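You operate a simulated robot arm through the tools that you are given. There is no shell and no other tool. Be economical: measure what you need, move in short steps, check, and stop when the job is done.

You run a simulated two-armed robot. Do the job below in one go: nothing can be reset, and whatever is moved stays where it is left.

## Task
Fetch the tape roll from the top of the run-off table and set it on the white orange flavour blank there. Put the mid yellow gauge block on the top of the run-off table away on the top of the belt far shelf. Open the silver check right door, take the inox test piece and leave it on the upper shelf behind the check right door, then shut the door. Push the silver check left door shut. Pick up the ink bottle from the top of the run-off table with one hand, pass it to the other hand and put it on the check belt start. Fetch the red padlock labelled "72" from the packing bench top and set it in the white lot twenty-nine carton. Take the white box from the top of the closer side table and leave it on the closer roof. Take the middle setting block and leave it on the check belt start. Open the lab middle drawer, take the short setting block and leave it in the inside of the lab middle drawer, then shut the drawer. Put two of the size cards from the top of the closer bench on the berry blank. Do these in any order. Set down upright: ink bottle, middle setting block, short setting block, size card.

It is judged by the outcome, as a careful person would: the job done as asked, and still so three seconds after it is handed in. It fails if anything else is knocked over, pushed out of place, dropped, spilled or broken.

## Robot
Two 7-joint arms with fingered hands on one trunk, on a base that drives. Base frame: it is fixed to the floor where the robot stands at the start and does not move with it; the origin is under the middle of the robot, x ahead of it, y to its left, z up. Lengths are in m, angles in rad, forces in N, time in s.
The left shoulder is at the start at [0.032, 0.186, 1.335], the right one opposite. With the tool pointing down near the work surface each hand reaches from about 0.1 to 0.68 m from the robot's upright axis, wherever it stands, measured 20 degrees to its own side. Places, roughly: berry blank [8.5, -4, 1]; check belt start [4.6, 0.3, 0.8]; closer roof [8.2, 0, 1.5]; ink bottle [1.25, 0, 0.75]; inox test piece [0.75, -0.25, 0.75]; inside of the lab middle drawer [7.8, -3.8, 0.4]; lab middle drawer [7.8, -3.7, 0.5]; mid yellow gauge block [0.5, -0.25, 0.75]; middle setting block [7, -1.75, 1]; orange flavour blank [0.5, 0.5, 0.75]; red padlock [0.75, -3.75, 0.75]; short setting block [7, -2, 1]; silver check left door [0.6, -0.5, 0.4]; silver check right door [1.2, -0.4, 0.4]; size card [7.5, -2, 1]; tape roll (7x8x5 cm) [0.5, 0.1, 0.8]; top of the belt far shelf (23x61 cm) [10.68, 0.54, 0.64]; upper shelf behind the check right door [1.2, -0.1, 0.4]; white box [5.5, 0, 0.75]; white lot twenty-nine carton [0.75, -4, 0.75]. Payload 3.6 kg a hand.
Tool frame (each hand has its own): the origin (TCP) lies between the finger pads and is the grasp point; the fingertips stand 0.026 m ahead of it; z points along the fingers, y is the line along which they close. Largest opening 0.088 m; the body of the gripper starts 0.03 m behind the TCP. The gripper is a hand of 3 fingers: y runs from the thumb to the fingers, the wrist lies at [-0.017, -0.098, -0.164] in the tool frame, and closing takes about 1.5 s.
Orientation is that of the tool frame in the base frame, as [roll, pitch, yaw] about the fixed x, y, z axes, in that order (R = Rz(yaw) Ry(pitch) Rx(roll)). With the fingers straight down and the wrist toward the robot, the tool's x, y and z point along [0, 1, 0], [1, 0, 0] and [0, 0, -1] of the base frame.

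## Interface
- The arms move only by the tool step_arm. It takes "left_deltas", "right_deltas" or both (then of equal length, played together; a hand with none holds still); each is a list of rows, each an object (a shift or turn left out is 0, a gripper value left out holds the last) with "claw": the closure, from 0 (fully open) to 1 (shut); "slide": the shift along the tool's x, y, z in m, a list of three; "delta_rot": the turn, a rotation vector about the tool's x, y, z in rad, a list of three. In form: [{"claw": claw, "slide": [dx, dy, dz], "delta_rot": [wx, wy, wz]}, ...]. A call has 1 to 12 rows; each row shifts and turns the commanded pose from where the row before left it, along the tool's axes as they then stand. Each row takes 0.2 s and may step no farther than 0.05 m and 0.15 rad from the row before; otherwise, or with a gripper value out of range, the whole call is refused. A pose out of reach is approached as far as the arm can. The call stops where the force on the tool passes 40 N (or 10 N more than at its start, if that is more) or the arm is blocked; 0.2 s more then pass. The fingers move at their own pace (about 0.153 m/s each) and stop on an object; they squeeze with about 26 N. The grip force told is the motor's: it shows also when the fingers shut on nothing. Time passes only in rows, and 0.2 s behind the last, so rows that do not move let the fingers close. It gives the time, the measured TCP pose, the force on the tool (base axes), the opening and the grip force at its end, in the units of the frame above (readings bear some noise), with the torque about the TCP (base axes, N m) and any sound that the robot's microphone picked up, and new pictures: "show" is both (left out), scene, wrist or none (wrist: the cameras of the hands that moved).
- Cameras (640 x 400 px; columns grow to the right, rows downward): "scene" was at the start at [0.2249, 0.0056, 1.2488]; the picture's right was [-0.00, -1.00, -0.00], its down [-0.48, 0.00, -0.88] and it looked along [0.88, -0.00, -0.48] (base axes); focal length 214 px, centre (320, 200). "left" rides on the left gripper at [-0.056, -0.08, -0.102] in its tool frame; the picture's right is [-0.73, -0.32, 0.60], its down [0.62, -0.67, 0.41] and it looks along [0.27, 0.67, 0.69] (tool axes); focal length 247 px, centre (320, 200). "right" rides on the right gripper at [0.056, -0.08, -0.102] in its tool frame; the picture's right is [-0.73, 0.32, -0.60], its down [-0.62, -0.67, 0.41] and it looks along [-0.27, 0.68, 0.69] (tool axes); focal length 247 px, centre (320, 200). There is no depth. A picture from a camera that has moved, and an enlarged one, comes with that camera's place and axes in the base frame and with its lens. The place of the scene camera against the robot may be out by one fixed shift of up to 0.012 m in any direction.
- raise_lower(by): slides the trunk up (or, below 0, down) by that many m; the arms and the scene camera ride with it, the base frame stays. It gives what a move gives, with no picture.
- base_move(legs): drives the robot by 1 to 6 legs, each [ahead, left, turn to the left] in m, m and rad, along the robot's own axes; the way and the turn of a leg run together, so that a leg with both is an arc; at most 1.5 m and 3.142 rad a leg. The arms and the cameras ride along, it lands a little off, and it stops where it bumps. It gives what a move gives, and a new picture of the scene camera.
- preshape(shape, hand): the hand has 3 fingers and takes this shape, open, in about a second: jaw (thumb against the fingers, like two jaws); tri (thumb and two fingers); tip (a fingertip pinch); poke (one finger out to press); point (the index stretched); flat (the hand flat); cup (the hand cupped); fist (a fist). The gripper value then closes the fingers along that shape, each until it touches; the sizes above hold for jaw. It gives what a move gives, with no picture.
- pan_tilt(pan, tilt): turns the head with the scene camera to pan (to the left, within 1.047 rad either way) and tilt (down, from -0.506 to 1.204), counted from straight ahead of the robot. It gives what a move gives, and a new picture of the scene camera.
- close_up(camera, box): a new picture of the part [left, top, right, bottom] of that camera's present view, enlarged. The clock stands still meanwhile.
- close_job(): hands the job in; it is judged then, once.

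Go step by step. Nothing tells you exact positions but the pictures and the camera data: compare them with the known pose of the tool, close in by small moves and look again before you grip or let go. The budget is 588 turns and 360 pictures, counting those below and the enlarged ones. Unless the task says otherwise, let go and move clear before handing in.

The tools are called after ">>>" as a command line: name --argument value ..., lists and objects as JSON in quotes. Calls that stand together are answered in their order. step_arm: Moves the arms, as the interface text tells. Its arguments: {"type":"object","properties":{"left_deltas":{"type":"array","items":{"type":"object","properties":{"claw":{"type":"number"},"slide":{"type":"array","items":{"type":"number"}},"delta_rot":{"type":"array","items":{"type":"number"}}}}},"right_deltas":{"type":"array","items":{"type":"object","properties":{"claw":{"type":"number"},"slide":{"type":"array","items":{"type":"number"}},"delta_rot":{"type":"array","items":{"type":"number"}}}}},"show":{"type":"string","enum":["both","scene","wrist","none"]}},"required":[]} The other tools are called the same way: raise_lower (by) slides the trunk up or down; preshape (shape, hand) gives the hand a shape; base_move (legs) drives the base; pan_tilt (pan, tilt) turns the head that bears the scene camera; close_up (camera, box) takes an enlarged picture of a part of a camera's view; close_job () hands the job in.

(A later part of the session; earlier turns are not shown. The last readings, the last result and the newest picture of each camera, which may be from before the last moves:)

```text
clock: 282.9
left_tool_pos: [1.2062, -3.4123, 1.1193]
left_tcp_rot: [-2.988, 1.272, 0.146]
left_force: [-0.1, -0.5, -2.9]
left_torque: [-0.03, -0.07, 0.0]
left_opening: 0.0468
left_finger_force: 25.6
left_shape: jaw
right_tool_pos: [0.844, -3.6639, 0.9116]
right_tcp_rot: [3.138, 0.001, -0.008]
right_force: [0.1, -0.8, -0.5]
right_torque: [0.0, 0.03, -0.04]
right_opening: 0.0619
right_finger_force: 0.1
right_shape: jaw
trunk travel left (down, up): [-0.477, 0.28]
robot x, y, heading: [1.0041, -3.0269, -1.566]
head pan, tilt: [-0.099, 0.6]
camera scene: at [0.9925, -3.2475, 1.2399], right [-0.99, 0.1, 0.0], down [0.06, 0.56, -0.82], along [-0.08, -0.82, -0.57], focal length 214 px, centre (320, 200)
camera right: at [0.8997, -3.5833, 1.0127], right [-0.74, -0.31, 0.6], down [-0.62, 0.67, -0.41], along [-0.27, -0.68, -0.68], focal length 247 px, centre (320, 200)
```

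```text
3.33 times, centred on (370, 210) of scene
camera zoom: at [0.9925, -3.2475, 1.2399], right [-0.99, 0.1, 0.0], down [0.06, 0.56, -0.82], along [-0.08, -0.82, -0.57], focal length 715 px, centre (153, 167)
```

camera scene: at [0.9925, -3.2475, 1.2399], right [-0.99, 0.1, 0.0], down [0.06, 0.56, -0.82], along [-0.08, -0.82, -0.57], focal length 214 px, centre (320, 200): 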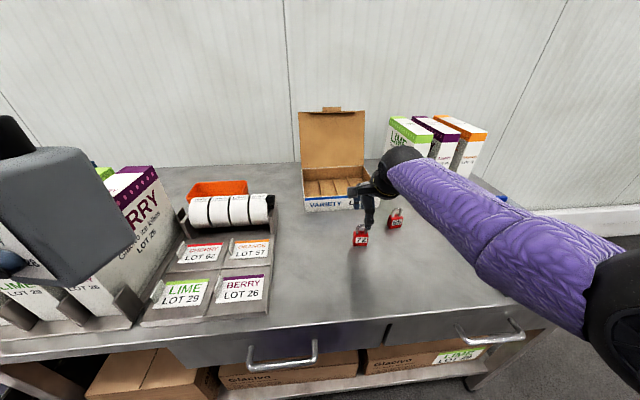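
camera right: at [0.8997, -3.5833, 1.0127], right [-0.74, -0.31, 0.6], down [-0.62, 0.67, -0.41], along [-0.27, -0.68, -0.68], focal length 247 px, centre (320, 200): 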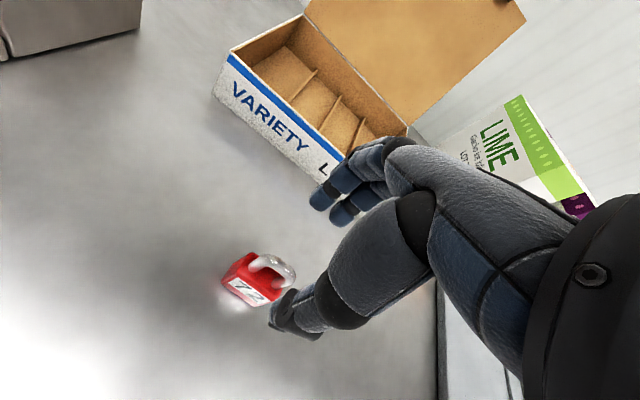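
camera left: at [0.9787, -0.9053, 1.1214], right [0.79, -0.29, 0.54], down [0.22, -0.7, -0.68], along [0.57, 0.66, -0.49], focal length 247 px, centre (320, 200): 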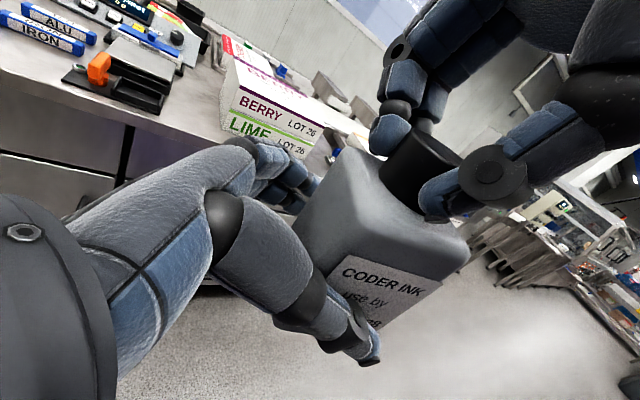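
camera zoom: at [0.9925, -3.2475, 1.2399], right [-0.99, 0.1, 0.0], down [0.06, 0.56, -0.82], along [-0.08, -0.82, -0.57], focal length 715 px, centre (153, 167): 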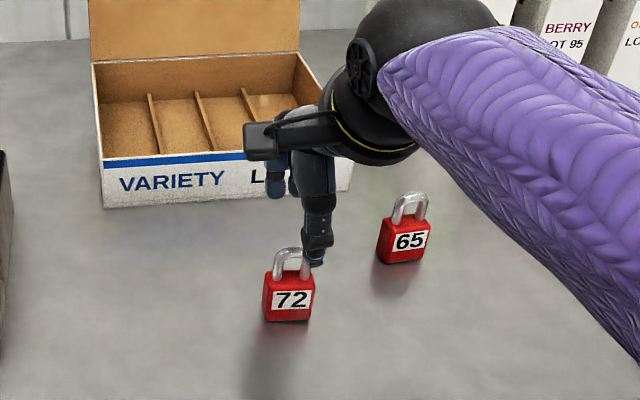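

Good alignment; open fully, shift a little left, and descend.

>>> step_arm --right_deltas '[{"claw": 0.05, "slide": [0.007, -0.004, 0.02]}, {"slide": [0, 0, 0.025]}, {"slide": [0, 0, 0.025]}, {}]' --show "wrist"

>>> close_up --camera "scene" --box '[290, 150, 450, 270]'

```text
clock: 283.9
left_tool_pos: [1.2061, -3.4124, 1.1192]
left_tcp_rot: [-2.98, 1.271, 0.154]
left_force: [0.1, -0.5, -2.9]
left_torque: [-0.01, -0.08, 0.03]
left_opening: 0.0468
left_finger_force: 25.5
left_shape: jaw
right_tool_pos: [0.8456, -3.6559, 0.8413]
right_tcp_rot: [3.137, -0.001, -0.01]
right_force: [1.0, 0.9, 0.7]
right_torque: [-0.01, -0.04, 0.0]
right_opening: 0.0836
right_finger_force: 0.0
right_shape: jaw
right hand out of reach, approached as far as the arm can: row 3
trunk travel left (down, up): [-0.477, 0.28]
robot x, y, heading: [1.0043, -3.029, -1.575]
head pan, tilt: [-0.099, 0.6]
camera right: at [0.9016, -3.5752, 0.9429], right [-0.74, -0.31, 0.6], down [-0.62, 0.67, -0.41], along [-0.27, -0.68, -0.68], focal length 247 px, centre (320, 200)
```

right: 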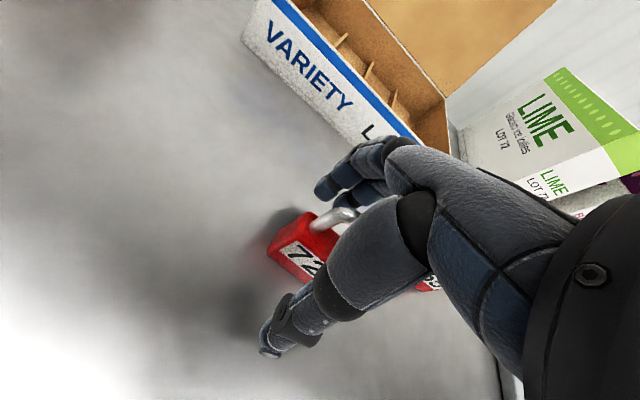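

```text
3.33 times, centred on (370, 210) of scene
camera zoom: at [0.9925, -3.2477, 1.2398], right [-0.99, 0.1, 0.0], down [0.06, 0.56, -0.82], along [-0.08, -0.82, -0.57], focal length 715 px, centre (153, 167)
```

zoom: 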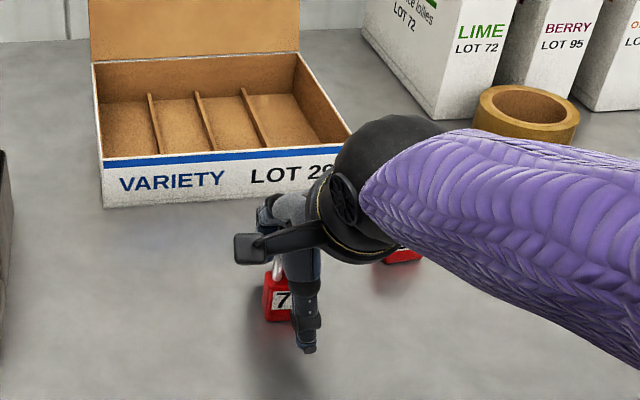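

>>> step_arm --right_deltas '[{"slide": [0.009, -0.002, 0]}, {"claw": 0.4}, {"claw": 0.7}, {"claw": 1}, {}, {}, {}]' --show "none"

>>> step_arm --right_deltas '[{"slide": [0, 0, -0.02]}, {"slide": [0, 0, -0.04]}, {"slide": [0, 0, -0.04]}, {"slide": [0, 0, -0.04]}]' --show "both"

```text
clock: 285.5
left_tool_pos: [1.2063, -3.4138, 1.1193]
left_tcp_rot: [-2.979, 1.272, 0.156]
left_force: [0.3, -0.1, -2.5]
left_torque: [-0.02, -0.06, -0.02]
left_opening: 0.0468
left_finger_force: 25.8
left_shape: jaw
right_tool_pos: [0.8539, -3.6531, 0.8417]
right_tcp_rot: [3.139, -0.001, -0.01]
right_force: [-0.6, 0.3, -0.2]
right_torque: [0.01, -0.01, 0.02]
right_opening: 0.0166
right_finger_force: 26.1
right_shape: jaw
trunk travel left (down, up): [-0.477, 0.28]
robot x, y, heading: [1.0004, -3.0297, -1.572]
head pan, tilt: [-0.099, 0.6]
```

```text
clock: 286.5
left_tool_pos: [1.2068, -3.4134, 1.1191]
left_tcp_rot: [-2.987, 1.272, 0.148]
left_force: [0.5, 0.4, -2.8]
left_torque: [-0.03, -0.06, -0.03]
left_opening: 0.0468
left_finger_force: 25.3
left_shape: jaw
right_tool_pos: [0.8551, -3.6525, 0.9825]
right_tcp_rot: [3.14, 0.002, -0.008]
right_force: [0.1, -0.3, -0.6]
right_torque: [0.02, -0.02, 0.0]
right_opening: 0.0165
right_finger_force: 26.2
right_shape: jaw
trunk travel left (down, up): [-0.477, 0.28]
robot x, y, heading: [1.0049, -3.0281, -1.573]
head pan, tilt: [-0.099, 0.6]
camera scene: at [0.9925, -3.2476, 1.2399], right [-0.99, 0.1, 0.0], down [0.06, 0.56, -0.82], along [-0.08, -0.82, -0.57], focal length 214 px, centre (320, 200)
camera right: at [0.9107, -3.5717, 1.0832], right [-0.74, -0.31, 0.6], down [-0.62, 0.67, -0.41], along [-0.27, -0.67, -0.69], focal length 247 px, centre (320, 200)
```

scene: 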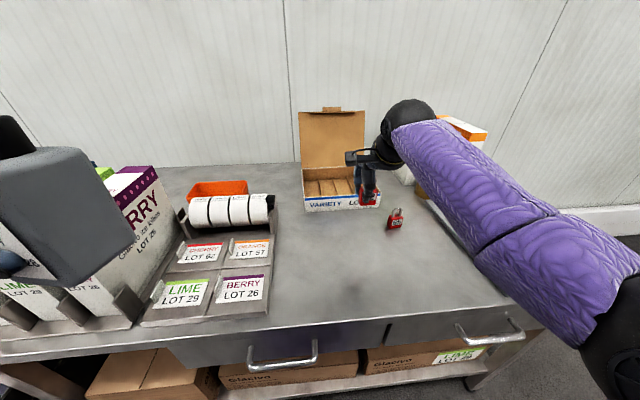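
right: 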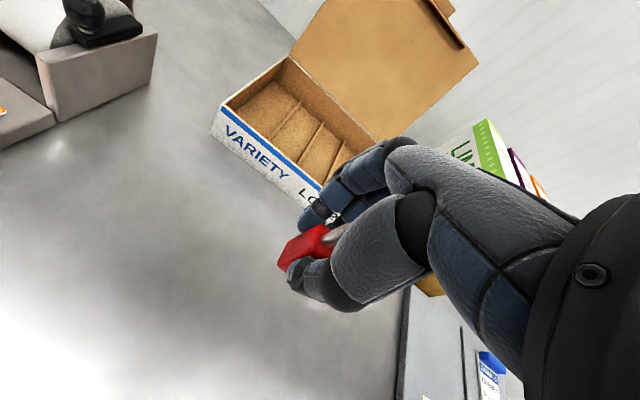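

Padlock gripped. The carton interior is at about x 0.74–0.98, y −3.82 to −4.03. I lift both hands, then lower the trunk for a longer reach.

>>> step_arm --left_deltas '[{"slide": [-0.035, 0, -0.01]}, {"slide": [-0.035, 0, -0.01]}, {"slide": [-0.035, 0, -0.01]}, {"slide": [-0.035, 0, -0.01]}, {}]' --right_deltas '[{"slide": [0, 0.01, -0.04]}, {"slide": [0, 0.01, -0.04]}, {"slide": [0, 0.01, -0.04]}, {"slide": [0, 0.01, -0.04]}, {"slide": [0, 0.01, -0.03]}]' --show "none"

>>> raise_lower --by -0.2

>>> base_move --legs '[[0.04, 0, 0]]'

```text
clock: 287.7
left_tool_pos: [1.2037, -3.4193, 1.2662]
left_tcp_rot: [-2.982, 1.271, 0.151]
left_force: [0.5, -0.3, -3.7]
left_torque: [-0.04, -0.04, 0.01]
left_opening: 0.0469
left_finger_force: 26.3
left_shape: jaw
right_tool_pos: [0.8535, -3.7011, 1.1733]
right_tcp_rot: [3.137, -0.001, -0.01]
right_force: [0.0, -0.6, -1.9]
right_torque: [0.0, -0.02, 0.02]
right_opening: 0.0164
right_finger_force: 25.6
right_shape: jaw
trunk travel left (down, up): [-0.477, 0.28]
robot x, y, heading: [1.0029, -3.0295, -1.572]
head pan, tilt: [-0.099, 0.6]
```

```text
clock: 289.9
left_tool_pos: [1.2051, -3.42, 1.0662]
left_tcp_rot: [-2.983, 1.272, 0.152]
left_force: [1.0, -0.9, -2.8]
left_torque: [-0.04, -0.03, 0.0]
left_opening: 0.0471
left_finger_force: 25.5
left_shape: jaw
right_tool_pos: [0.8541, -3.7025, 0.9716]
right_tcp_rot: [3.139, 0.0, -0.01]
right_force: [1.1, 0.4, -1.0]
right_torque: [0.01, 0.02, -0.01]
right_opening: 0.0165
right_finger_force: 26.1
right_shape: jaw
trunk travel left (down, up): [-0.277, 0.48]
robot x, y, heading: [1.0041, -3.0251, -1.572]
head pan, tilt: [-0.099, 0.6]
```

```text
clock: 290.8
left_tool_pos: [1.2044, -3.4619, 1.0641]
left_tcp_rot: [-2.974, 1.271, 0.161]
left_force: [0.4, -0.4, -3.7]
left_torque: [-0.05, -0.07, 0.0]
left_opening: 0.0471
left_finger_force: 26.3
left_shape: jaw
right_tool_pos: [0.8531, -3.7434, 0.9703]
right_tcp_rot: [3.141, 0.0, -0.01]
right_force: [0.7, 0.6, -1.3]
right_torque: [-0.02, 0.0, -0.02]
right_opening: 0.0164
right_finger_force: 26.0
right_shape: jaw
trunk travel left (down, up): [-0.277, 0.48]
robot x, y, heading: [1.0027, -3.0664, -1.569]
head pan, tilt: [-0.099, 0.6]
camera scene: at [0.9924, -3.3137, 1.0258], right [-0.99, 0.1, 0.0], down [0.06, 0.56, -0.82], along [-0.08, -0.82, -0.57], focal length 214 px, centre (320, 200)
```

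scene: 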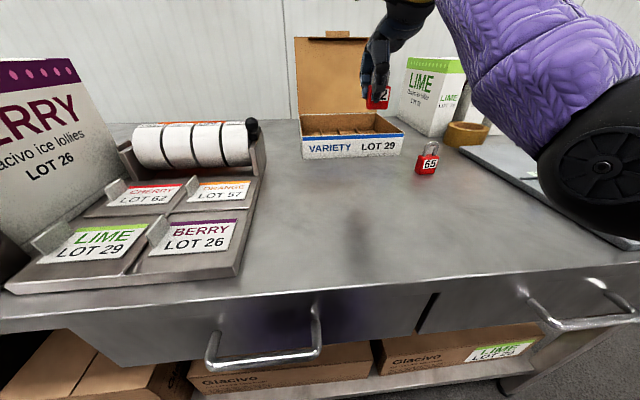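

The elbow is close above the bench; raise the trunk slightly and extend toward the carton with some tilt.

>>> raise_lower --by 0.07

>>> step_arm --right_deltas '[{"slide": [0, 0.03, 0], "delta_rot": [-0.08, 0, 0]}, {"slide": [0, 0.03, 0], "delta_rot": [-0.08, 0, 0]}, {"slide": [0, 0.03, 0], "delta_rot": [-0.08, 0, 0]}, {"slide": [0, 0.03, 0.01], "delta_rot": [-0.08, 0, 0]}]' --show "both"

```text
clock: 291.8
left_tool_pos: [1.2054, -3.4607, 1.1332]
left_tcp_rot: [-2.972, 1.272, 0.161]
left_force: [0.0, 0.3, -3.5]
left_torque: [-0.05, -0.02, -0.03]
left_opening: 0.0469
left_finger_force: 26.2
left_shape: jaw
right_tool_pos: [0.8544, -3.7436, 1.0409]
right_tcp_rot: [3.139, -0.001, -0.009]
right_force: [0.4, -0.9, -1.1]
right_torque: [0.01, -0.03, 0.0]
right_opening: 0.0164
right_finger_force: 25.7
right_shape: jaw
trunk travel left (down, up): [-0.347, 0.41]
robot x, y, heading: [1.0037, -3.0688, -1.572]
head pan, tilt: [-0.099, 0.6]
```

```text
clock: 292.8
left_tool_pos: [1.2057, -3.4605, 1.1355]
left_tcp_rot: [-2.982, 1.273, 0.153]
left_force: [-0.5, 0.1, -3.0]
left_torque: [-0.02, -0.06, -0.02]
left_opening: 0.0468
left_finger_force: 25.4
left_shape: jaw
right_tool_pos: [0.8522, -3.8641, 1.0467]
right_tcp_rot: [2.818, 0.0, -0.011]
right_force: [-0.7, 0.3, -0.5]
right_torque: [0.0, 0.03, 0.02]
right_opening: 0.0162
right_finger_force: 26.3
right_shape: jaw
trunk travel left (down, up): [-0.347, 0.41]
robot x, y, heading: [1.0039, -3.0658, -1.574]
head pan, tilt: [-0.099, 0.6]
camera scene: at [0.9926, -3.3013, 1.1021], right [-0.99, 0.1, 0.0], down [0.06, 0.56, -0.82], along [-0.08, -0.82, -0.57], focal length 214 px, centre (320, 200)
camera right: at [0.9085, -3.7549, 1.1174], right [-0.74, -0.1, 0.67], down [-0.62, 0.51, -0.6], along [-0.28, -0.86, -0.44], focal length 247 px, centre (320, 200)
```

scene: 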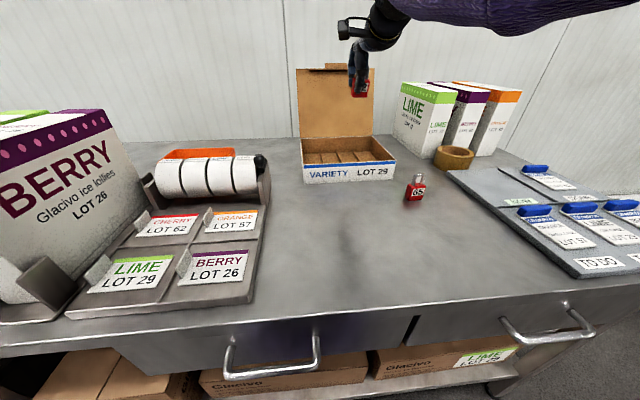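
right: 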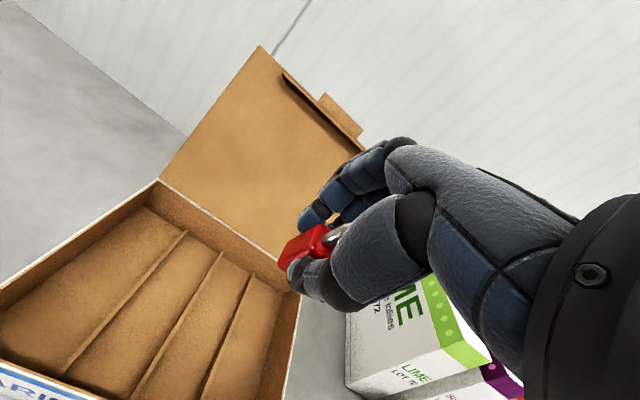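

Over the carton; move over a compartment and lower.

>>> step_arm --right_deltas '[{"slide": [-0.004, -0.006, 0.038]}, {"slide": [-0.004, -0.006, 0.038]}, {"slide": [-0.003, -0.005, 0.038]}, {"slide": [-0.003, -0.004, 0.035]}, {}]' --show "both"

>>> close_up --camera "scene" --box '[280, 50, 440, 210]'

```text
clock: 294.0
left_tool_pos: [1.2053, -3.4597, 1.1343]
left_tcp_rot: [-2.983, 1.272, 0.153]
left_force: [0.5, 0.9, -3.4]
left_torque: [-0.05, -0.08, 0.01]
left_opening: 0.0471
left_finger_force: 26.1
left_shape: jaw
right_tool_pos: [0.8369, -3.8458, 0.9183]
right_tcp_rot: [2.818, -0.001, -0.011]
right_force: [-0.2, -0.8, -1.5]
right_torque: [0.0, -0.02, 0.0]
right_opening: 0.016
right_finger_force: 26.4
right_shape: jaw
right hand out of reach, approached as far as the arm can: row 1, 2, 3, 4
trunk travel left (down, up): [-0.347, 0.41]
robot x, y, heading: [1.0047, -3.0678, -1.566]
head pan, tilt: [-0.099, 0.6]
camera scene: at [0.9924, -3.3015, 1.1021], right [-0.99, 0.1, 0.0], down [0.06, 0.56, -0.82], along [-0.08, -0.82, -0.57], focal length 214 px, centre (320, 200)
camera right: at [0.8933, -3.737, 0.99], right [-0.74, -0.1, 0.67], down [-0.62, 0.51, -0.6], along [-0.28, -0.86, -0.44], focal length 247 px, centre (320, 200)
```

scene: 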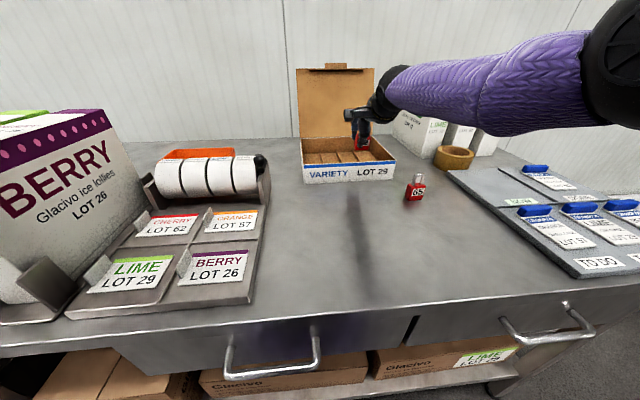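
right: 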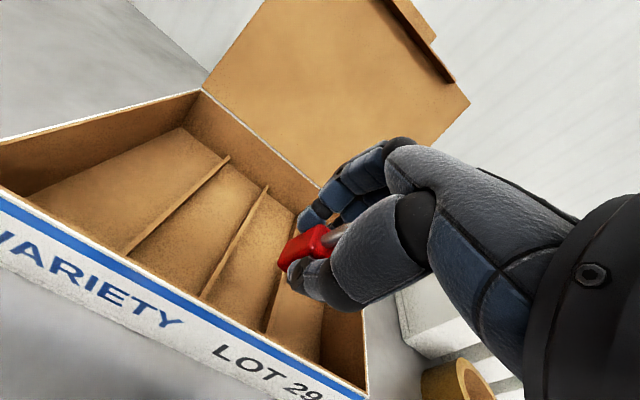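

```text
2.50 times, centred on (360, 130) of scene
camera zoom: at [0.9924, -3.3015, 1.1021], right [-0.99, 0.1, 0.0], down [0.06, 0.56, -0.82], along [-0.08, -0.82, -0.57], focal length 536 px, centre (220, 375)
```

zoom: 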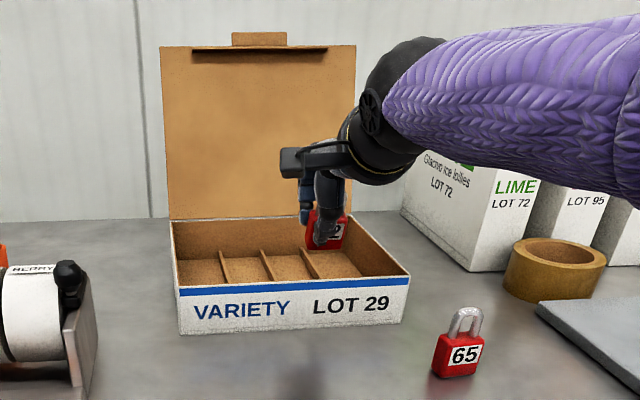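

Slightly short of reach; edge the base forward a little.

>>> step_arm --right_deltas '[{"slide": [0, 0.01, -0.03]}]' --show "none"

>>> base_move --legs '[[0.06, 0, 0]]'

>>> raise_lower --by -0.05

>>> step_arm --right_deltas '[{"slide": [0, 0.0, 0.02]}]' --show "both"

```text
clock: 294.4
left_tool_pos: [1.2043, -3.4597, 1.1343]
left_tcp_rot: [-2.981, 1.272, 0.152]
left_force: [-0.2, 0.7, -2.6]
left_torque: [-0.06, -0.07, 0.01]
left_opening: 0.047
left_finger_force: 25.7
left_shape: jaw
right_tool_pos: [0.8363, -3.8461, 0.9504]
right_tcp_rot: [2.821, 0.0, -0.009]
right_force: [-0.3, 0.0, -1.3]
right_torque: [0.02, -0.03, 0.04]
right_opening: 0.0161
right_finger_force: 26.1
right_shape: jaw
trunk travel left (down, up): [-0.347, 0.41]
robot x, y, heading: [1.0037, -3.0696, -1.572]
head pan, tilt: [-0.099, 0.6]
```

```text
clock: 295.4
left_tool_pos: [1.2054, -3.521, 1.1339]
left_tcp_rot: [-2.973, 1.271, 0.161]
left_force: [0.7, -0.9, -3.3]
left_torque: [-0.04, -0.04, -0.03]
left_opening: 0.0469
left_finger_force: 26.1
left_shape: jaw
right_tool_pos: [0.8362, -3.9065, 0.9495]
right_tcp_rot: [2.819, 0.0, -0.008]
right_force: [-0.4, -1.3, -0.7]
right_torque: [0.03, -0.02, 0.01]
right_opening: 0.0163
right_finger_force: 25.5
right_shape: jaw
trunk travel left (down, up): [-0.347, 0.41]
robot x, y, heading: [1.0039, -3.128, -1.568]
head pan, tilt: [-0.099, 0.6]
camera scene: at [0.9923, -3.3631, 1.1017], right [-0.99, 0.1, 0.0], down [0.06, 0.56, -0.82], along [-0.08, -0.82, -0.57], focal length 214 px, centre (320, 200)
```

scene: 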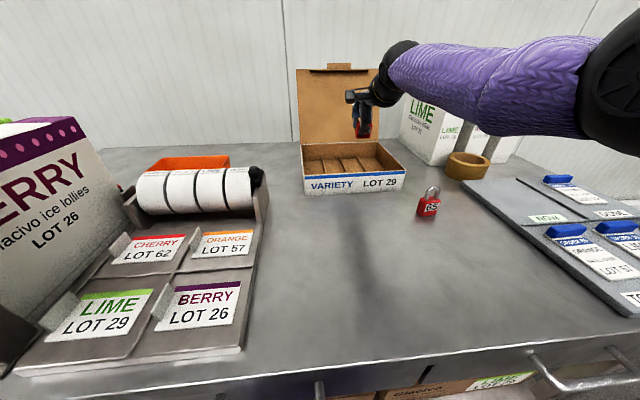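

```text
clock: 296.3
left_tool_pos: [1.2044, -3.5198, 1.0847]
left_tcp_rot: [-2.985, 1.272, 0.149]
left_force: [-0.3, -0.4, -3.2]
left_torque: [-0.01, -0.05, 0.01]
left_opening: 0.0471
left_finger_force: 25.9
left_shape: jaw
right_tool_pos: [0.8365, -3.9066, 0.9015]
right_tcp_rot: [2.818, 0.001, -0.011]
right_force: [-0.3, -0.1, -0.4]
right_torque: [0.0, -0.05, 0.0]
right_opening: 0.0163
right_finger_force: 26.0
right_shape: jaw
trunk travel left (down, up): [-0.297, 0.46]
robot x, y, heading: [1.0053, -3.1269, -1.572]
head pan, tilt: [-0.099, 0.6]
```

```text
clock: 296.7
left_tool_pos: [1.204, -3.52, 1.085]
left_tcp_rot: [-2.982, 1.273, 0.152]
left_force: [0.9, 1.2, -1.8]
left_torque: [-0.04, -0.05, -0.04]
left_opening: 0.0469
left_finger_force: 25.7
left_shape: jaw
right_tool_pos: [0.8376, -3.9131, 0.8822]
right_tcp_rot: [2.82, -0.001, -0.011]
right_force: [-0.1, -1.1, -1.0]
right_torque: [0.02, -0.01, -0.01]
right_opening: 0.0163
right_finger_force: 25.8
right_shape: jaw
trunk travel left (down, up): [-0.297, 0.46]
robot x, y, heading: [1.0041, -3.1306, -1.571]
head pan, tilt: [-0.099, 0.6]
camera scene: at [0.9923, -3.369, 1.0481], right [-0.99, 0.1, 0.0], down [0.06, 0.56, -0.82], along [-0.08, -0.82, -0.57], focal length 214 px, centre (320, 200)
camera right: at [0.8929, -3.804, 0.9534], right [-0.74, -0.1, 0.67], down [-0.62, 0.51, -0.6], along [-0.28, -0.86, -0.44], focal length 247 px, centre (320, 200)
```

scene: 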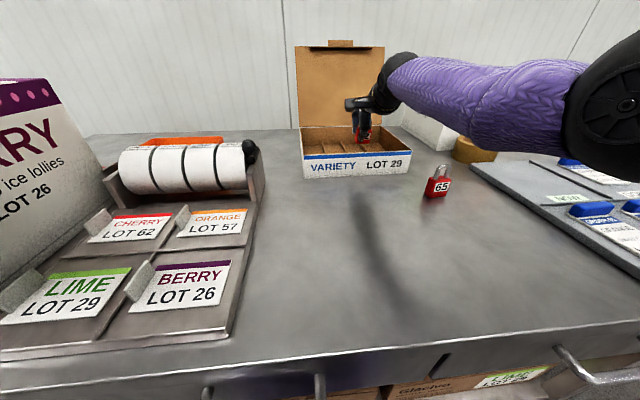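
right: 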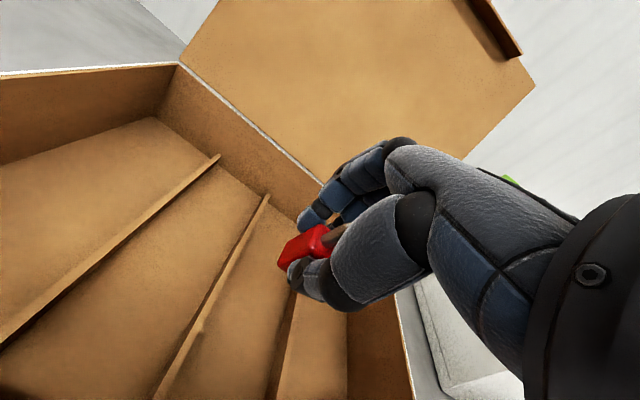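

The padlock is centred between two dividers. Lower to the floor of the carton.

>>> step_arm --right_deltas '[{"slide": [0, -0.005, 0.014]}, {"slide": [0, -0.004, 0.011]}, {}]' --show "none"

>>> step_arm --right_deltas '[{"slide": [0, -0.001, 0.005]}, {}]' --show "wrist"

```text
clock: 297.5
left_tool_pos: [1.2051, -3.5197, 1.0845]
left_tcp_rot: [-2.98, 1.274, 0.154]
left_force: [0.1, -0.6, -3.8]
left_torque: [-0.02, -0.05, 0.0]
left_opening: 0.047
left_finger_force: 25.8
left_shape: jaw
right_tool_pos: [0.8369, -3.9124, 0.8573]
right_tcp_rot: [2.816, 0.0, -0.008]
right_force: [1.5, -0.9, 3.6]
right_torque: [-0.01, 0.05, 0.0]
right_opening: 0.0163
right_finger_force: 26.2
right_shape: jaw
trunk travel left (down, up): [-0.297, 0.46]
robot x, y, heading: [1.0028, -3.125, -1.574]
head pan, tilt: [-0.099, 0.6]
```

```text
clock: 298.1
left_tool_pos: [1.206, -3.5185, 1.0859]
left_tcp_rot: [-2.988, 1.276, 0.147]
left_force: [-0.6, -0.2, -2.7]
left_torque: [-0.03, -0.06, -0.02]
left_opening: 0.0471
left_finger_force: 25.1
left_shape: jaw
right_tool_pos: [0.8385, -3.9135, 0.8535]
right_tcp_rot: [2.811, -0.001, -0.009]
right_force: [5.2, -1.4, 10.8]
right_torque: [-0.06, 0.16, 0.06]
right_opening: 0.0169
right_finger_force: 25.9
right_shape: jaw
trunk travel left (down, up): [-0.297, 0.46]
robot x, y, heading: [1.0051, -3.1265, -1.567]
head pan, tilt: [-0.099, 0.6]
camera right: at [0.8946, -3.8037, 0.9241], right [-0.74, -0.1, 0.67], down [-0.62, 0.5, -0.6], along [-0.27, -0.86, -0.43], focal length 247 px, centre (320, 200)
```

right: 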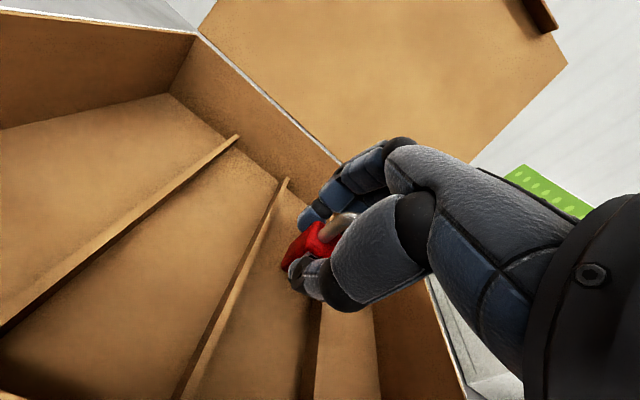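

Touching the floor of the carton. Release and rise.

>>> step_arm --right_deltas '[{"claw": 0.75}, {"claw": 0.55}, {}, {}, {"slide": [0, 0, -0.02]}, {"slide": [0, 0.01, -0.03]}, {"slide": [0, 0.01, -0.04]}, {"slide": [0, 0.01, -0.04]}]' --show "wrist"

```text
clock: 299.9
left_tool_pos: [1.2052, -3.5191, 1.0845]
left_tcp_rot: [-2.977, 1.272, 0.157]
left_force: [0.2, 0.0, -3.0]
left_torque: [-0.03, -0.07, 0.02]
left_opening: 0.0468
left_finger_force: 26.2
left_shape: jaw
right_tool_pos: [0.8369, -3.8996, 0.9844]
right_tcp_rot: [2.818, -0.001, -0.009]
right_force: [0.2, -0.4, 1.0]
right_torque: [-0.03, 0.03, -0.02]
right_opening: 0.0392
right_finger_force: 0.1
right_shape: jaw
trunk travel left (down, up): [-0.297, 0.46]
robot x, y, heading: [1.0036, -3.1282, -1.574]
head pan, tilt: [-0.099, 0.6]
camera right: at [0.8936, -3.7906, 1.0556], right [-0.74, -0.1, 0.67], down [-0.62, 0.51, -0.6], along [-0.28, -0.86, -0.44], focal length 247 px, centre (320, 200)
```

right: 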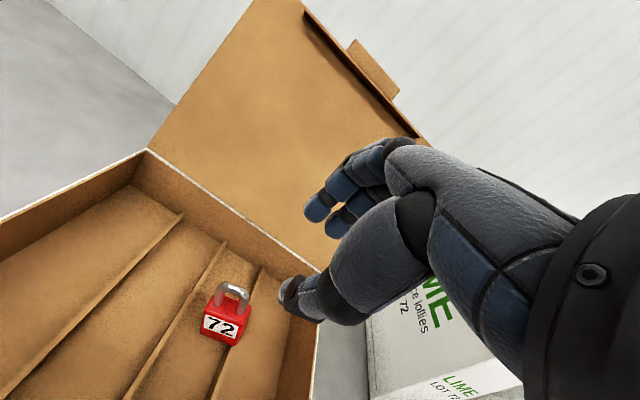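

Padlock 72 is in the carton. Raise, back off and return to the table's near end for the gauge block.

>>> raise_lower --by 0.18

>>> base_move --legs '[[-0.6, 0, 0]]'

>>> step_arm --right_deltas '[{"claw": 0, "slide": [0, -0.04, 0], "delta_rot": [0.08, 0, 0]}, {"slide": [0, -0.04, 0], "delta_rot": [0.08, 0, 0]}, {"slide": [0, -0.045, 0], "delta_rot": [0.08, 0, 0]}, {"slide": [0, -0.045, 0], "delta_rot": [0.08, 0, 0]}, {"slide": [-0.03, -0.03, 0]}, {"slide": [-0.03, -0.03, 0]}, {"slide": [-0.03, 0, 0]}]' --show "none"

>>> base_move --legs '[[0, 0, -1.57], [1.35, 0, 0], [0, 0, -1.57]]'

```text
clock: 301.9
left_tool_pos: [1.2033, -3.5192, 1.2657]
left_tcp_rot: [-2.987, 1.273, 0.146]
left_force: [0.3, 0.0, -2.3]
left_torque: [-0.03, -0.01, -0.03]
left_opening: 0.047
left_finger_force: 25.9
left_shape: jaw
right_tool_pos: [0.8354, -3.9004, 1.1624]
right_tcp_rot: [2.818, 0.0, -0.01]
right_force: [0.4, 0.1, -0.5]
right_torque: [0.01, -0.03, -0.01]
right_opening: 0.0392
right_finger_force: 0.2
right_shape: jaw
trunk travel left (down, up): [-0.477, 0.28]
robot x, y, heading: [1.0027, -3.1273, -1.571]
head pan, tilt: [-0.099, 0.6]
```

```text
clock: 305.3
left_tool_pos: [1.2048, -2.9179, 1.2653]
left_tcp_rot: [-2.989, 1.273, 0.144]
left_force: [0.2, -0.1, -3.5]
left_torque: [-0.02, -0.07, 0.01]
left_opening: 0.047
left_finger_force: 26.2
left_shape: jaw
right_tool_pos: [0.8358, -3.2975, 1.163]
right_tcp_rot: [2.819, -0.001, -0.012]
right_force: [0.1, 0.2, 0.9]
right_torque: [-0.02, 0.02, 0.01]
right_opening: 0.0395
right_finger_force: 0.1
right_shape: jaw
trunk travel left (down, up): [-0.477, 0.28]
robot x, y, heading: [1.0081, -2.5229, -1.573]
head pan, tilt: [-0.099, 0.6]
camera scene: at [0.9929, -2.7459, 1.2399], right [-0.99, 0.1, 0.0], down [0.06, 0.56, -0.83], along [-0.08, -0.82, -0.56], focal length 214 px, centre (320, 200)
```

scene: 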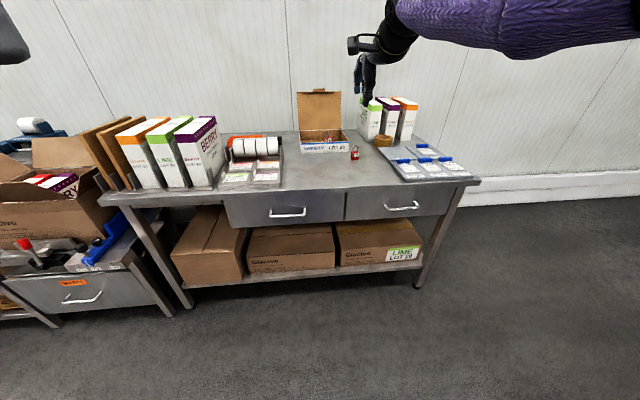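

```text
clock: 306.9
left_tool_pos: [1.2038, -2.9196, 1.2656]
left_tcp_rot: [-2.983, 1.272, 0.149]
left_force: [-0.7, 0.1, -2.3]
left_torque: [-0.04, -0.04, -0.01]
left_opening: 0.0469
left_finger_force: 26.1
left_shape: jaw
right_tool_pos: [0.7473, -3.0705, 1.1303]
right_tcp_rot: [3.14, -0.001, -0.009]
right_force: [-0.5, -0.1, 0.2]
right_torque: [0.01, 0.01, 0.0]
right_opening: 0.0881
right_finger_force: 0.1
right_shape: jaw
trunk travel left (down, up): [-0.477, 0.28]
robot x, y, heading: [1.0036, -2.5295, -1.574]
head pan, tilt: [-0.099, 0.6]
```

```text
clock: 321.3
left_tool_pos: [-0.5395, -2.1379, 1.2646]
left_tcp_rot: [-2.982, 1.27, -2.987]
left_force: [0.1, 0.4, -2.9]
left_torque: [0.03, 0.05, 0.03]
left_opening: 0.047
left_finger_force: 25.9
left_shape: jaw
right_tool_pos: [-0.0848, -1.9856, 1.1309]
right_tcp_rot: [3.138, 0.0, 3.133]
right_force: [0.4, -0.1, -0.7]
right_torque: [-0.02, 0.0, -0.03]
right_opening: 0.0878
right_finger_force: 0.1
right_shape: jaw
trunk travel left (down, up): [-0.477, 0.28]
robot x, y, heading: [-0.3401, -2.5322, 1.57]
head pan, tilt: [-0.099, 0.6]
camera scene: at [-0.3344, -2.2973, 1.2398], right [1.0, -0.1, 0.0], down [-0.06, -0.56, -0.82], along [0.08, 0.82, -0.57], focal length 214 px, centre (320, 200)
```

scene: 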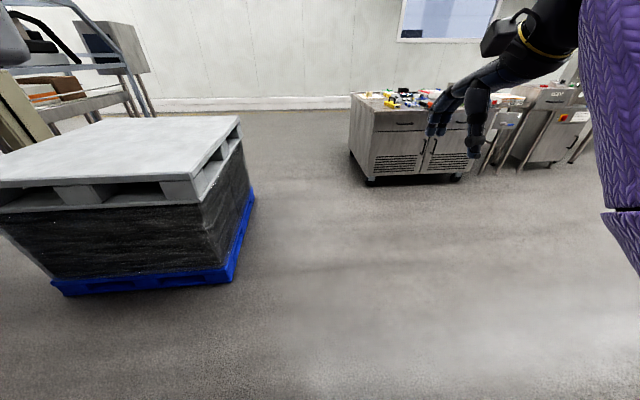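

A pallet stack on the left is clear of the path. Drive north along x≈−0.34 and turn to face the table end.

>>> base_move --legs '[[1.4, 0, 0], [0.9, 0, 0], [0, 0, -1.57]]'

>>> pan_tilt --pan 0 --tilt 0.7

```text
clock: 336.4
left_tool_pos: [0.0379, -0.0214, 1.265]
left_tcp_rot: [-2.982, 1.274, 1.74]
left_force: [0.1, 0.1, -3.4]
left_torque: [0.05, -0.03, -0.03]
left_opening: 0.0472
left_finger_force: 26.0
left_shape: jaw
right_tool_pos: [0.1983, -0.4756, 1.1306]
right_tcp_rot: [3.137, 0.001, 1.577]
right_force: [0.5, 0.1, -0.2]
right_torque: [0.0, 0.0, 0.01]
right_opening: 0.088
right_finger_force: 0.0
right_shape: jaw
trunk travel left (down, up): [-0.477, 0.28]
robot x, y, heading: [-0.3503, -0.2245, 0.018]
head pan, tilt: [-0.099, 0.6]
camera scene: at [-0.1268, -0.2273, 1.2398], right [-0.08, -1.0, 0.0], down [-0.56, 0.05, -0.82], along [0.82, -0.07, -0.57], focal length 214 px, centre (320, 200)
```

scene: 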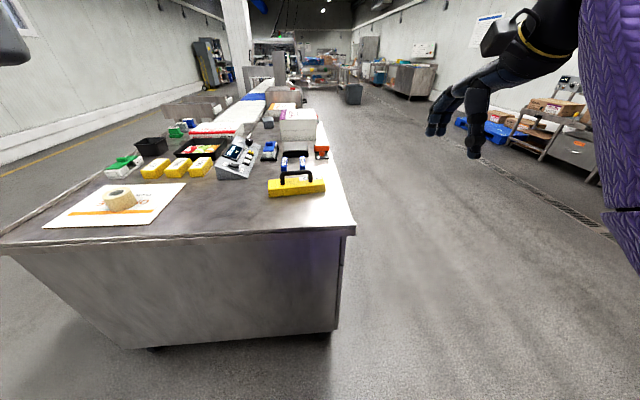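

```text
clock: 337.1
left_tool_pos: [0.0384, -0.0205, 1.2647]
left_tcp_rot: [-2.977, 1.271, 1.744]
left_force: [-0.4, -0.1, -3.3]
left_torque: [0.03, -0.02, -0.03]
left_opening: 0.0471
left_finger_force: 25.6
left_shape: jaw
right_tool_pos: [0.1993, -0.4752, 1.1303]
right_tcp_rot: [3.136, 0.001, 1.579]
right_force: [0.1, -0.4, -0.3]
right_torque: [0.0, 0.0, -0.02]
right_opening: 0.0877
right_finger_force: 0.2
right_shape: jaw
trunk travel left (down, up): [-0.477, 0.28]
robot x, y, heading: [-0.3492, -0.2258, 0.018]
head pan, tilt: [0.0, 0.7]
camera scene: at [-0.13, -0.2185, 1.2312], right [0.02, -1.0, 0.0], down [-0.64, -0.01, -0.77], along [0.76, 0.01, -0.64], focal length 214 px, centre (320, 200)
```

scene: 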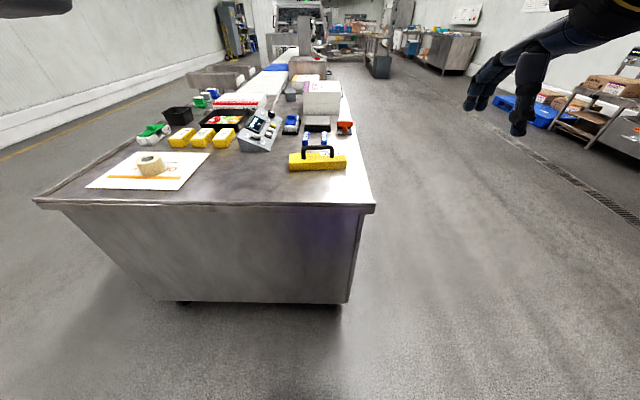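

>>> base_move --legs '[[0.35, 0.1, -0.018]]'

>>> step_arm --right_deltas '[{"slide": [0.04, 0.01, 0.02]}, {"slide": [0.04, 0.01, 0.025]}, {"slide": [0.03, 0.01, 0.03]}]' --show "both"

```text
clock: 339.4
left_tool_pos: [0.3956, 0.0762, 1.2646]
left_tcp_rot: [-2.982, 1.272, 1.724]
left_force: [-0.3, -0.4, -3.4]
left_torque: [0.02, -0.03, -0.01]
left_opening: 0.0469
left_finger_force: 26.1
left_shape: jaw
right_tool_pos: [0.5492, -0.3815, 1.1301]
right_tcp_rot: [3.14, 0.0, 1.561]
right_force: [1.0, -0.2, 0.4]
right_torque: [0.03, 0.01, 0.0]
right_opening: 0.0875
right_finger_force: 0.0
right_shape: jaw
trunk travel left (down, up): [-0.477, 0.28]
robot x, y, heading: [0.0005, -0.125, -0.0]
head pan, tilt: [0.0, 0.7]
camera scene: at [0.224, -0.1187, 1.231], right [0.0, -1.0, 0.0], down [-0.65, 0.0, -0.76], along [0.76, 0.0, -0.65], focal length 214 px, centre (320, 200)
```

scene: 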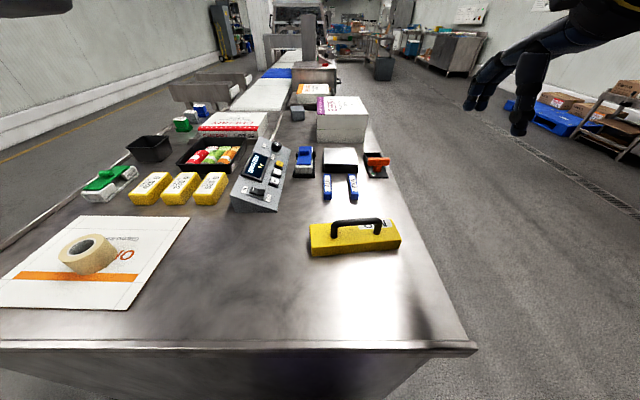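

```text
clock: 340.2
left_tool_pos: [0.3956, 0.0748, 1.2658]
left_tcp_rot: [-2.982, 1.271, 1.723]
left_force: [0.1, -0.2, -3.2]
left_torque: [0.06, -0.05, 0.0]
left_opening: 0.0473
left_finger_force: 26.3
left_shape: jaw
right_tool_pos: [0.5799, -0.2712, 1.0558]
right_tcp_rot: [3.138, 0.0, 1.559]
right_force: [0.2, 0.4, -0.2]
right_torque: [-0.03, 0.0, 0.01]
right_opening: 0.0879
right_finger_force: 0.0
right_shape: jaw
trunk travel left (down, up): [-0.477, 0.28]
robot x, y, heading: [0.0066, -0.1261, -0.001]
head pan, tilt: [0.0, 0.7]
camera scene: at [0.2233, -0.1185, 1.2312], right [0.0, -1.0, 0.0], down [-0.64, 0.0, -0.76], along [0.76, 0.0, -0.64], focal length 214 px, centre (320, 200)
camera right: at [0.4994, -0.2128, 1.1568], right [0.31, -0.74, 0.6], down [-0.67, -0.62, -0.41], along [0.68, -0.27, -0.68], focal length 247 px, centre (320, 200)
```

scene: 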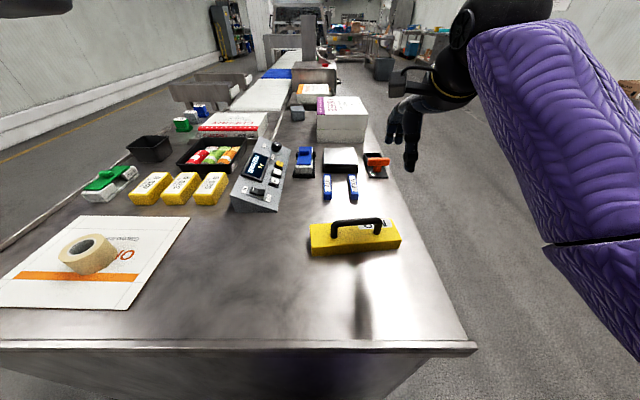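
right: 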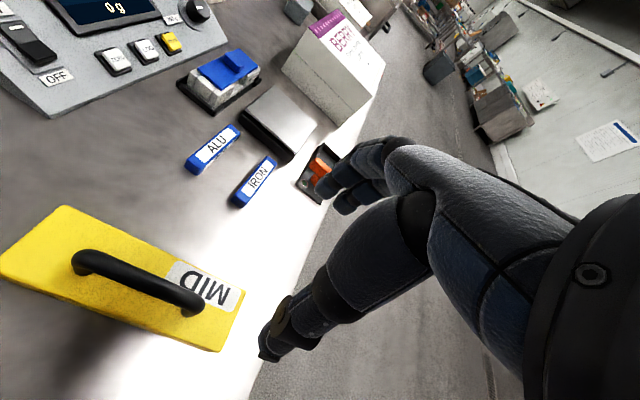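

The handle bar is centred near [0.552, −0.20, 0.88], turned ~0.155 rad. Align above it.

>>> step_arm --right_deltas '[{"slide": [0.035, -0.014, 0.02], "delta_rot": [0, 0, -0.14]}, {"slide": [0.036, -0.014, 0.02]}, {"claw": 0.35, "slide": [0.005, 0, 0.04]}, {"slide": [0, 0, 0.02]}, {}]' --show "both"

>>> close_up --camera "scene" --box '[280, 150, 440, 270]'

```text
clock: 341.4
left_tool_pos: [0.396, 0.0748, 1.2654]
left_tcp_rot: [-2.98, 1.271, 1.725]
left_force: [-0.3, -0.6, -2.3]
left_torque: [0.03, -0.04, 0.02]
left_opening: 0.0472
left_finger_force: 25.8
left_shape: jaw
right_tool_pos: [0.5473, -0.1973, 0.9553]
right_tcp_rot: [3.138, 0.002, 1.7]
right_force: [-0.2, 0.3, -0.6]
right_torque: [-0.02, -0.02, -0.01]
right_opening: 0.0575
right_finger_force: 0.0
right_shape: jaw
trunk travel left (down, up): [-0.477, 0.28]
robot x, y, heading: [0.0058, -0.125, -0.003]
head pan, tilt: [0.0, 0.7]
camera scene: at [0.2232, -0.119, 1.2312], right [0.0, -1.0, 0.0], down [-0.64, 0.0, -0.76], along [0.76, 0.0, -0.64], focal length 214 px, centre (320, 200)
camera right: at [0.4588, -0.151, 1.0575], right [0.41, -0.69, 0.6], down [-0.58, -0.7, -0.41], along [0.71, -0.18, -0.69], focal length 247 px, centre (320, 200)
```

scene: 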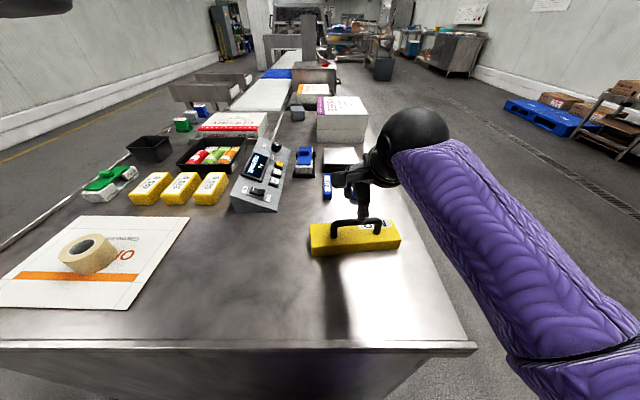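
right: 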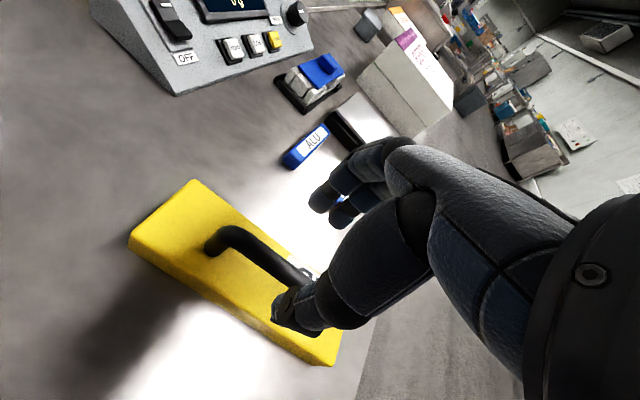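

```text
3.33 times, centred on (360, 210) of scene
camera zoom: at [0.2232, -0.119, 1.2312], right [0.0, -1.0, 0.0], down [-0.64, 0.0, -0.76], along [0.76, 0.0, -0.64], focal length 715 px, centre (187, 167)
```

zoom: 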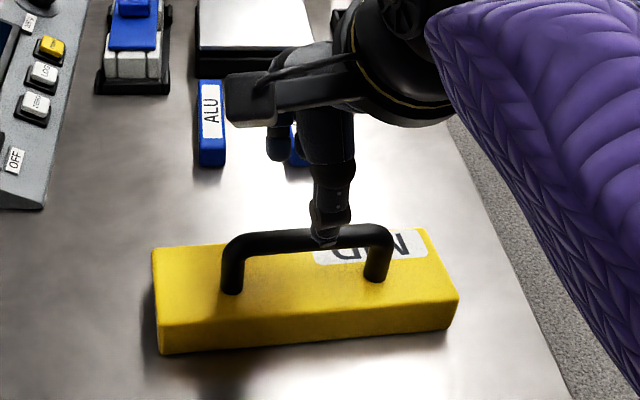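

>>> step_arm --right_deltas '[{"slide": [0.003, 0.007, 0.03]}, {"slide": [0, 0, 0.025]}, {"slide": [0, 0, 0.018]}, {}]' --show "wrist"

>>> close_up --camera "scene" --box '[280, 150, 440, 270]'

```text
clock: 342.4
left_tool_pos: [0.3952, 0.0752, 1.2632]
left_tcp_rot: [-2.983, 1.27, 1.722]
left_force: [-0.2, -0.8, -3.1]
left_torque: [0.04, -0.02, 0.01]
left_opening: 0.0472
left_finger_force: 25.9
left_shape: jaw
right_tool_pos: [0.553, -0.1937, 0.8836]
right_tcp_rot: [3.14, 0.001, 1.703]
right_force: [-0.2, 1.4, -0.1]
right_torque: [-0.02, 0.02, -0.01]
right_opening: 0.0575
right_finger_force: 0.0
right_shape: jaw
trunk travel left (down, up): [-0.477, 0.28]
robot x, y, heading: [0.0039, -0.1231, 0.001]
head pan, tilt: [0.0, 0.7]
camera right: at [0.4653, -0.1474, 0.9839], right [0.41, -0.69, 0.6], down [-0.58, -0.7, -0.41], along [0.71, -0.18, -0.68], focal length 247 px, centre (320, 200)
```

right: 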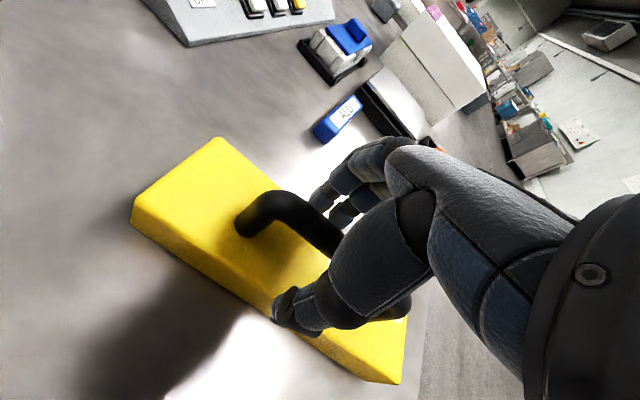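

```text
3.33 times, centred on (360, 210) of scene
camera zoom: at [0.223, -0.1189, 1.2312], right [0.0, -1.0, 0.0], down [-0.64, 0.0, -0.76], along [0.76, 0.0, -0.64], focal length 715 px, centre (187, 167)
```

zoom: 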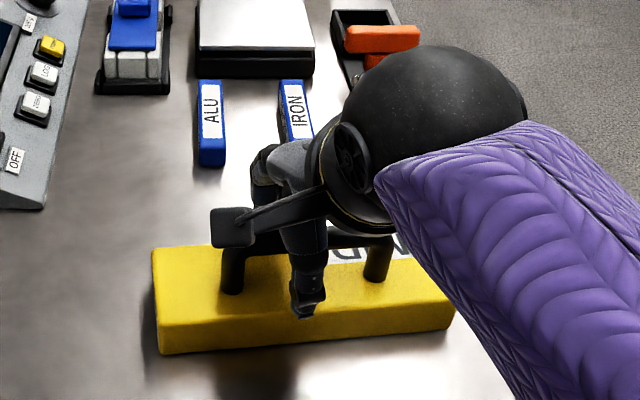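

The bar lies between thumb and fingers at mid-handle. Grip and test lift.

>>> step_arm --right_deltas '[{"claw": 0.7}, {"claw": 1}, {}, {}, {}, {}]' --show "none"

>>> step_arm --right_deltas '[{"slide": [0, 0, -0.015]}, {"slide": [0, 0, -0.02]}, {"slide": [0, 0, -0.03]}, {"slide": [0, 0, -0.03]}]' --show "both"

```text
clock: 343.8
left_tool_pos: [0.3964, 0.0759, 1.2651]
left_tcp_rot: [-2.977, 1.272, 1.729]
left_force: [0.0, 0.4, -2.5]
left_torque: [0.03, -0.01, -0.01]
left_opening: 0.0471
left_finger_force: 25.8
left_shape: jaw
right_tool_pos: [0.5522, -0.1938, 0.8826]
right_tcp_rot: [3.14, -0.001, 1.701]
right_force: [0.1, 0.0, 0.0]
right_torque: [-0.02, 0.0, -0.01]
right_opening: 0.0001
right_finger_force: 26.8
right_shape: jaw
trunk travel left (down, up): [-0.477, 0.28]
robot x, y, heading: [0.0028, -0.1245, 0.002]
head pan, tilt: [0.0, 0.7]
```

```text
clock: 344.8
left_tool_pos: [0.3948, 0.0749, 1.2648]
left_tcp_rot: [-2.986, 1.274, 1.72]
left_force: [-0.3, 0.2, -3.2]
left_torque: [0.04, -0.07, 0.03]
left_opening: 0.0472
left_finger_force: 26.3
left_shape: jaw
right_tool_pos: [0.5523, -0.1953, 0.9753]
right_tcp_rot: [3.14, 0.005, 1.701]
right_force: [-0.6, 0.4, -5.3]
right_torque: [0.02, 0.0, 0.01]
right_opening: 0.0
right_finger_force: 25.8
right_shape: jaw
trunk travel left (down, up): [-0.477, 0.28]
robot x, y, heading: [0.0055, -0.123, 0.001]
head pan, tilt: [0.0, 0.7]
camera scene: at [0.2234, -0.1189, 1.2311], right [0.0, -1.0, 0.0], down [-0.64, 0.0, -0.76], along [0.76, 0.0, -0.64], focal length 214 px, centre (320, 200)
camera right: at [0.4657, -0.1486, 1.0773], right [0.41, -0.69, 0.6], down [-0.58, -0.71, -0.41], along [0.71, -0.18, -0.68], focal length 247 px, centre (320, 200)
```

scene: 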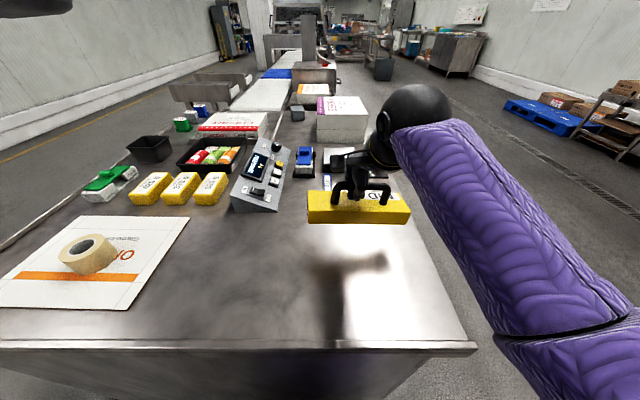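
right: 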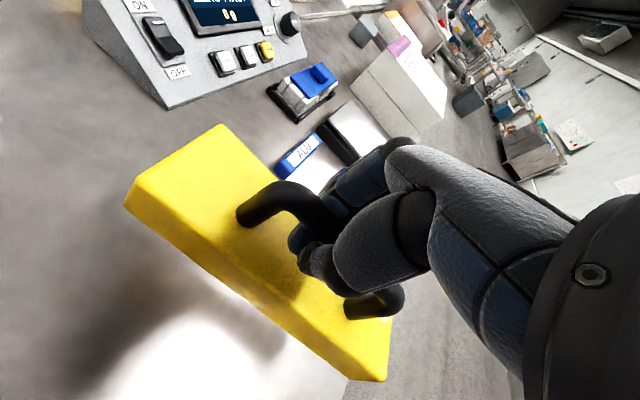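

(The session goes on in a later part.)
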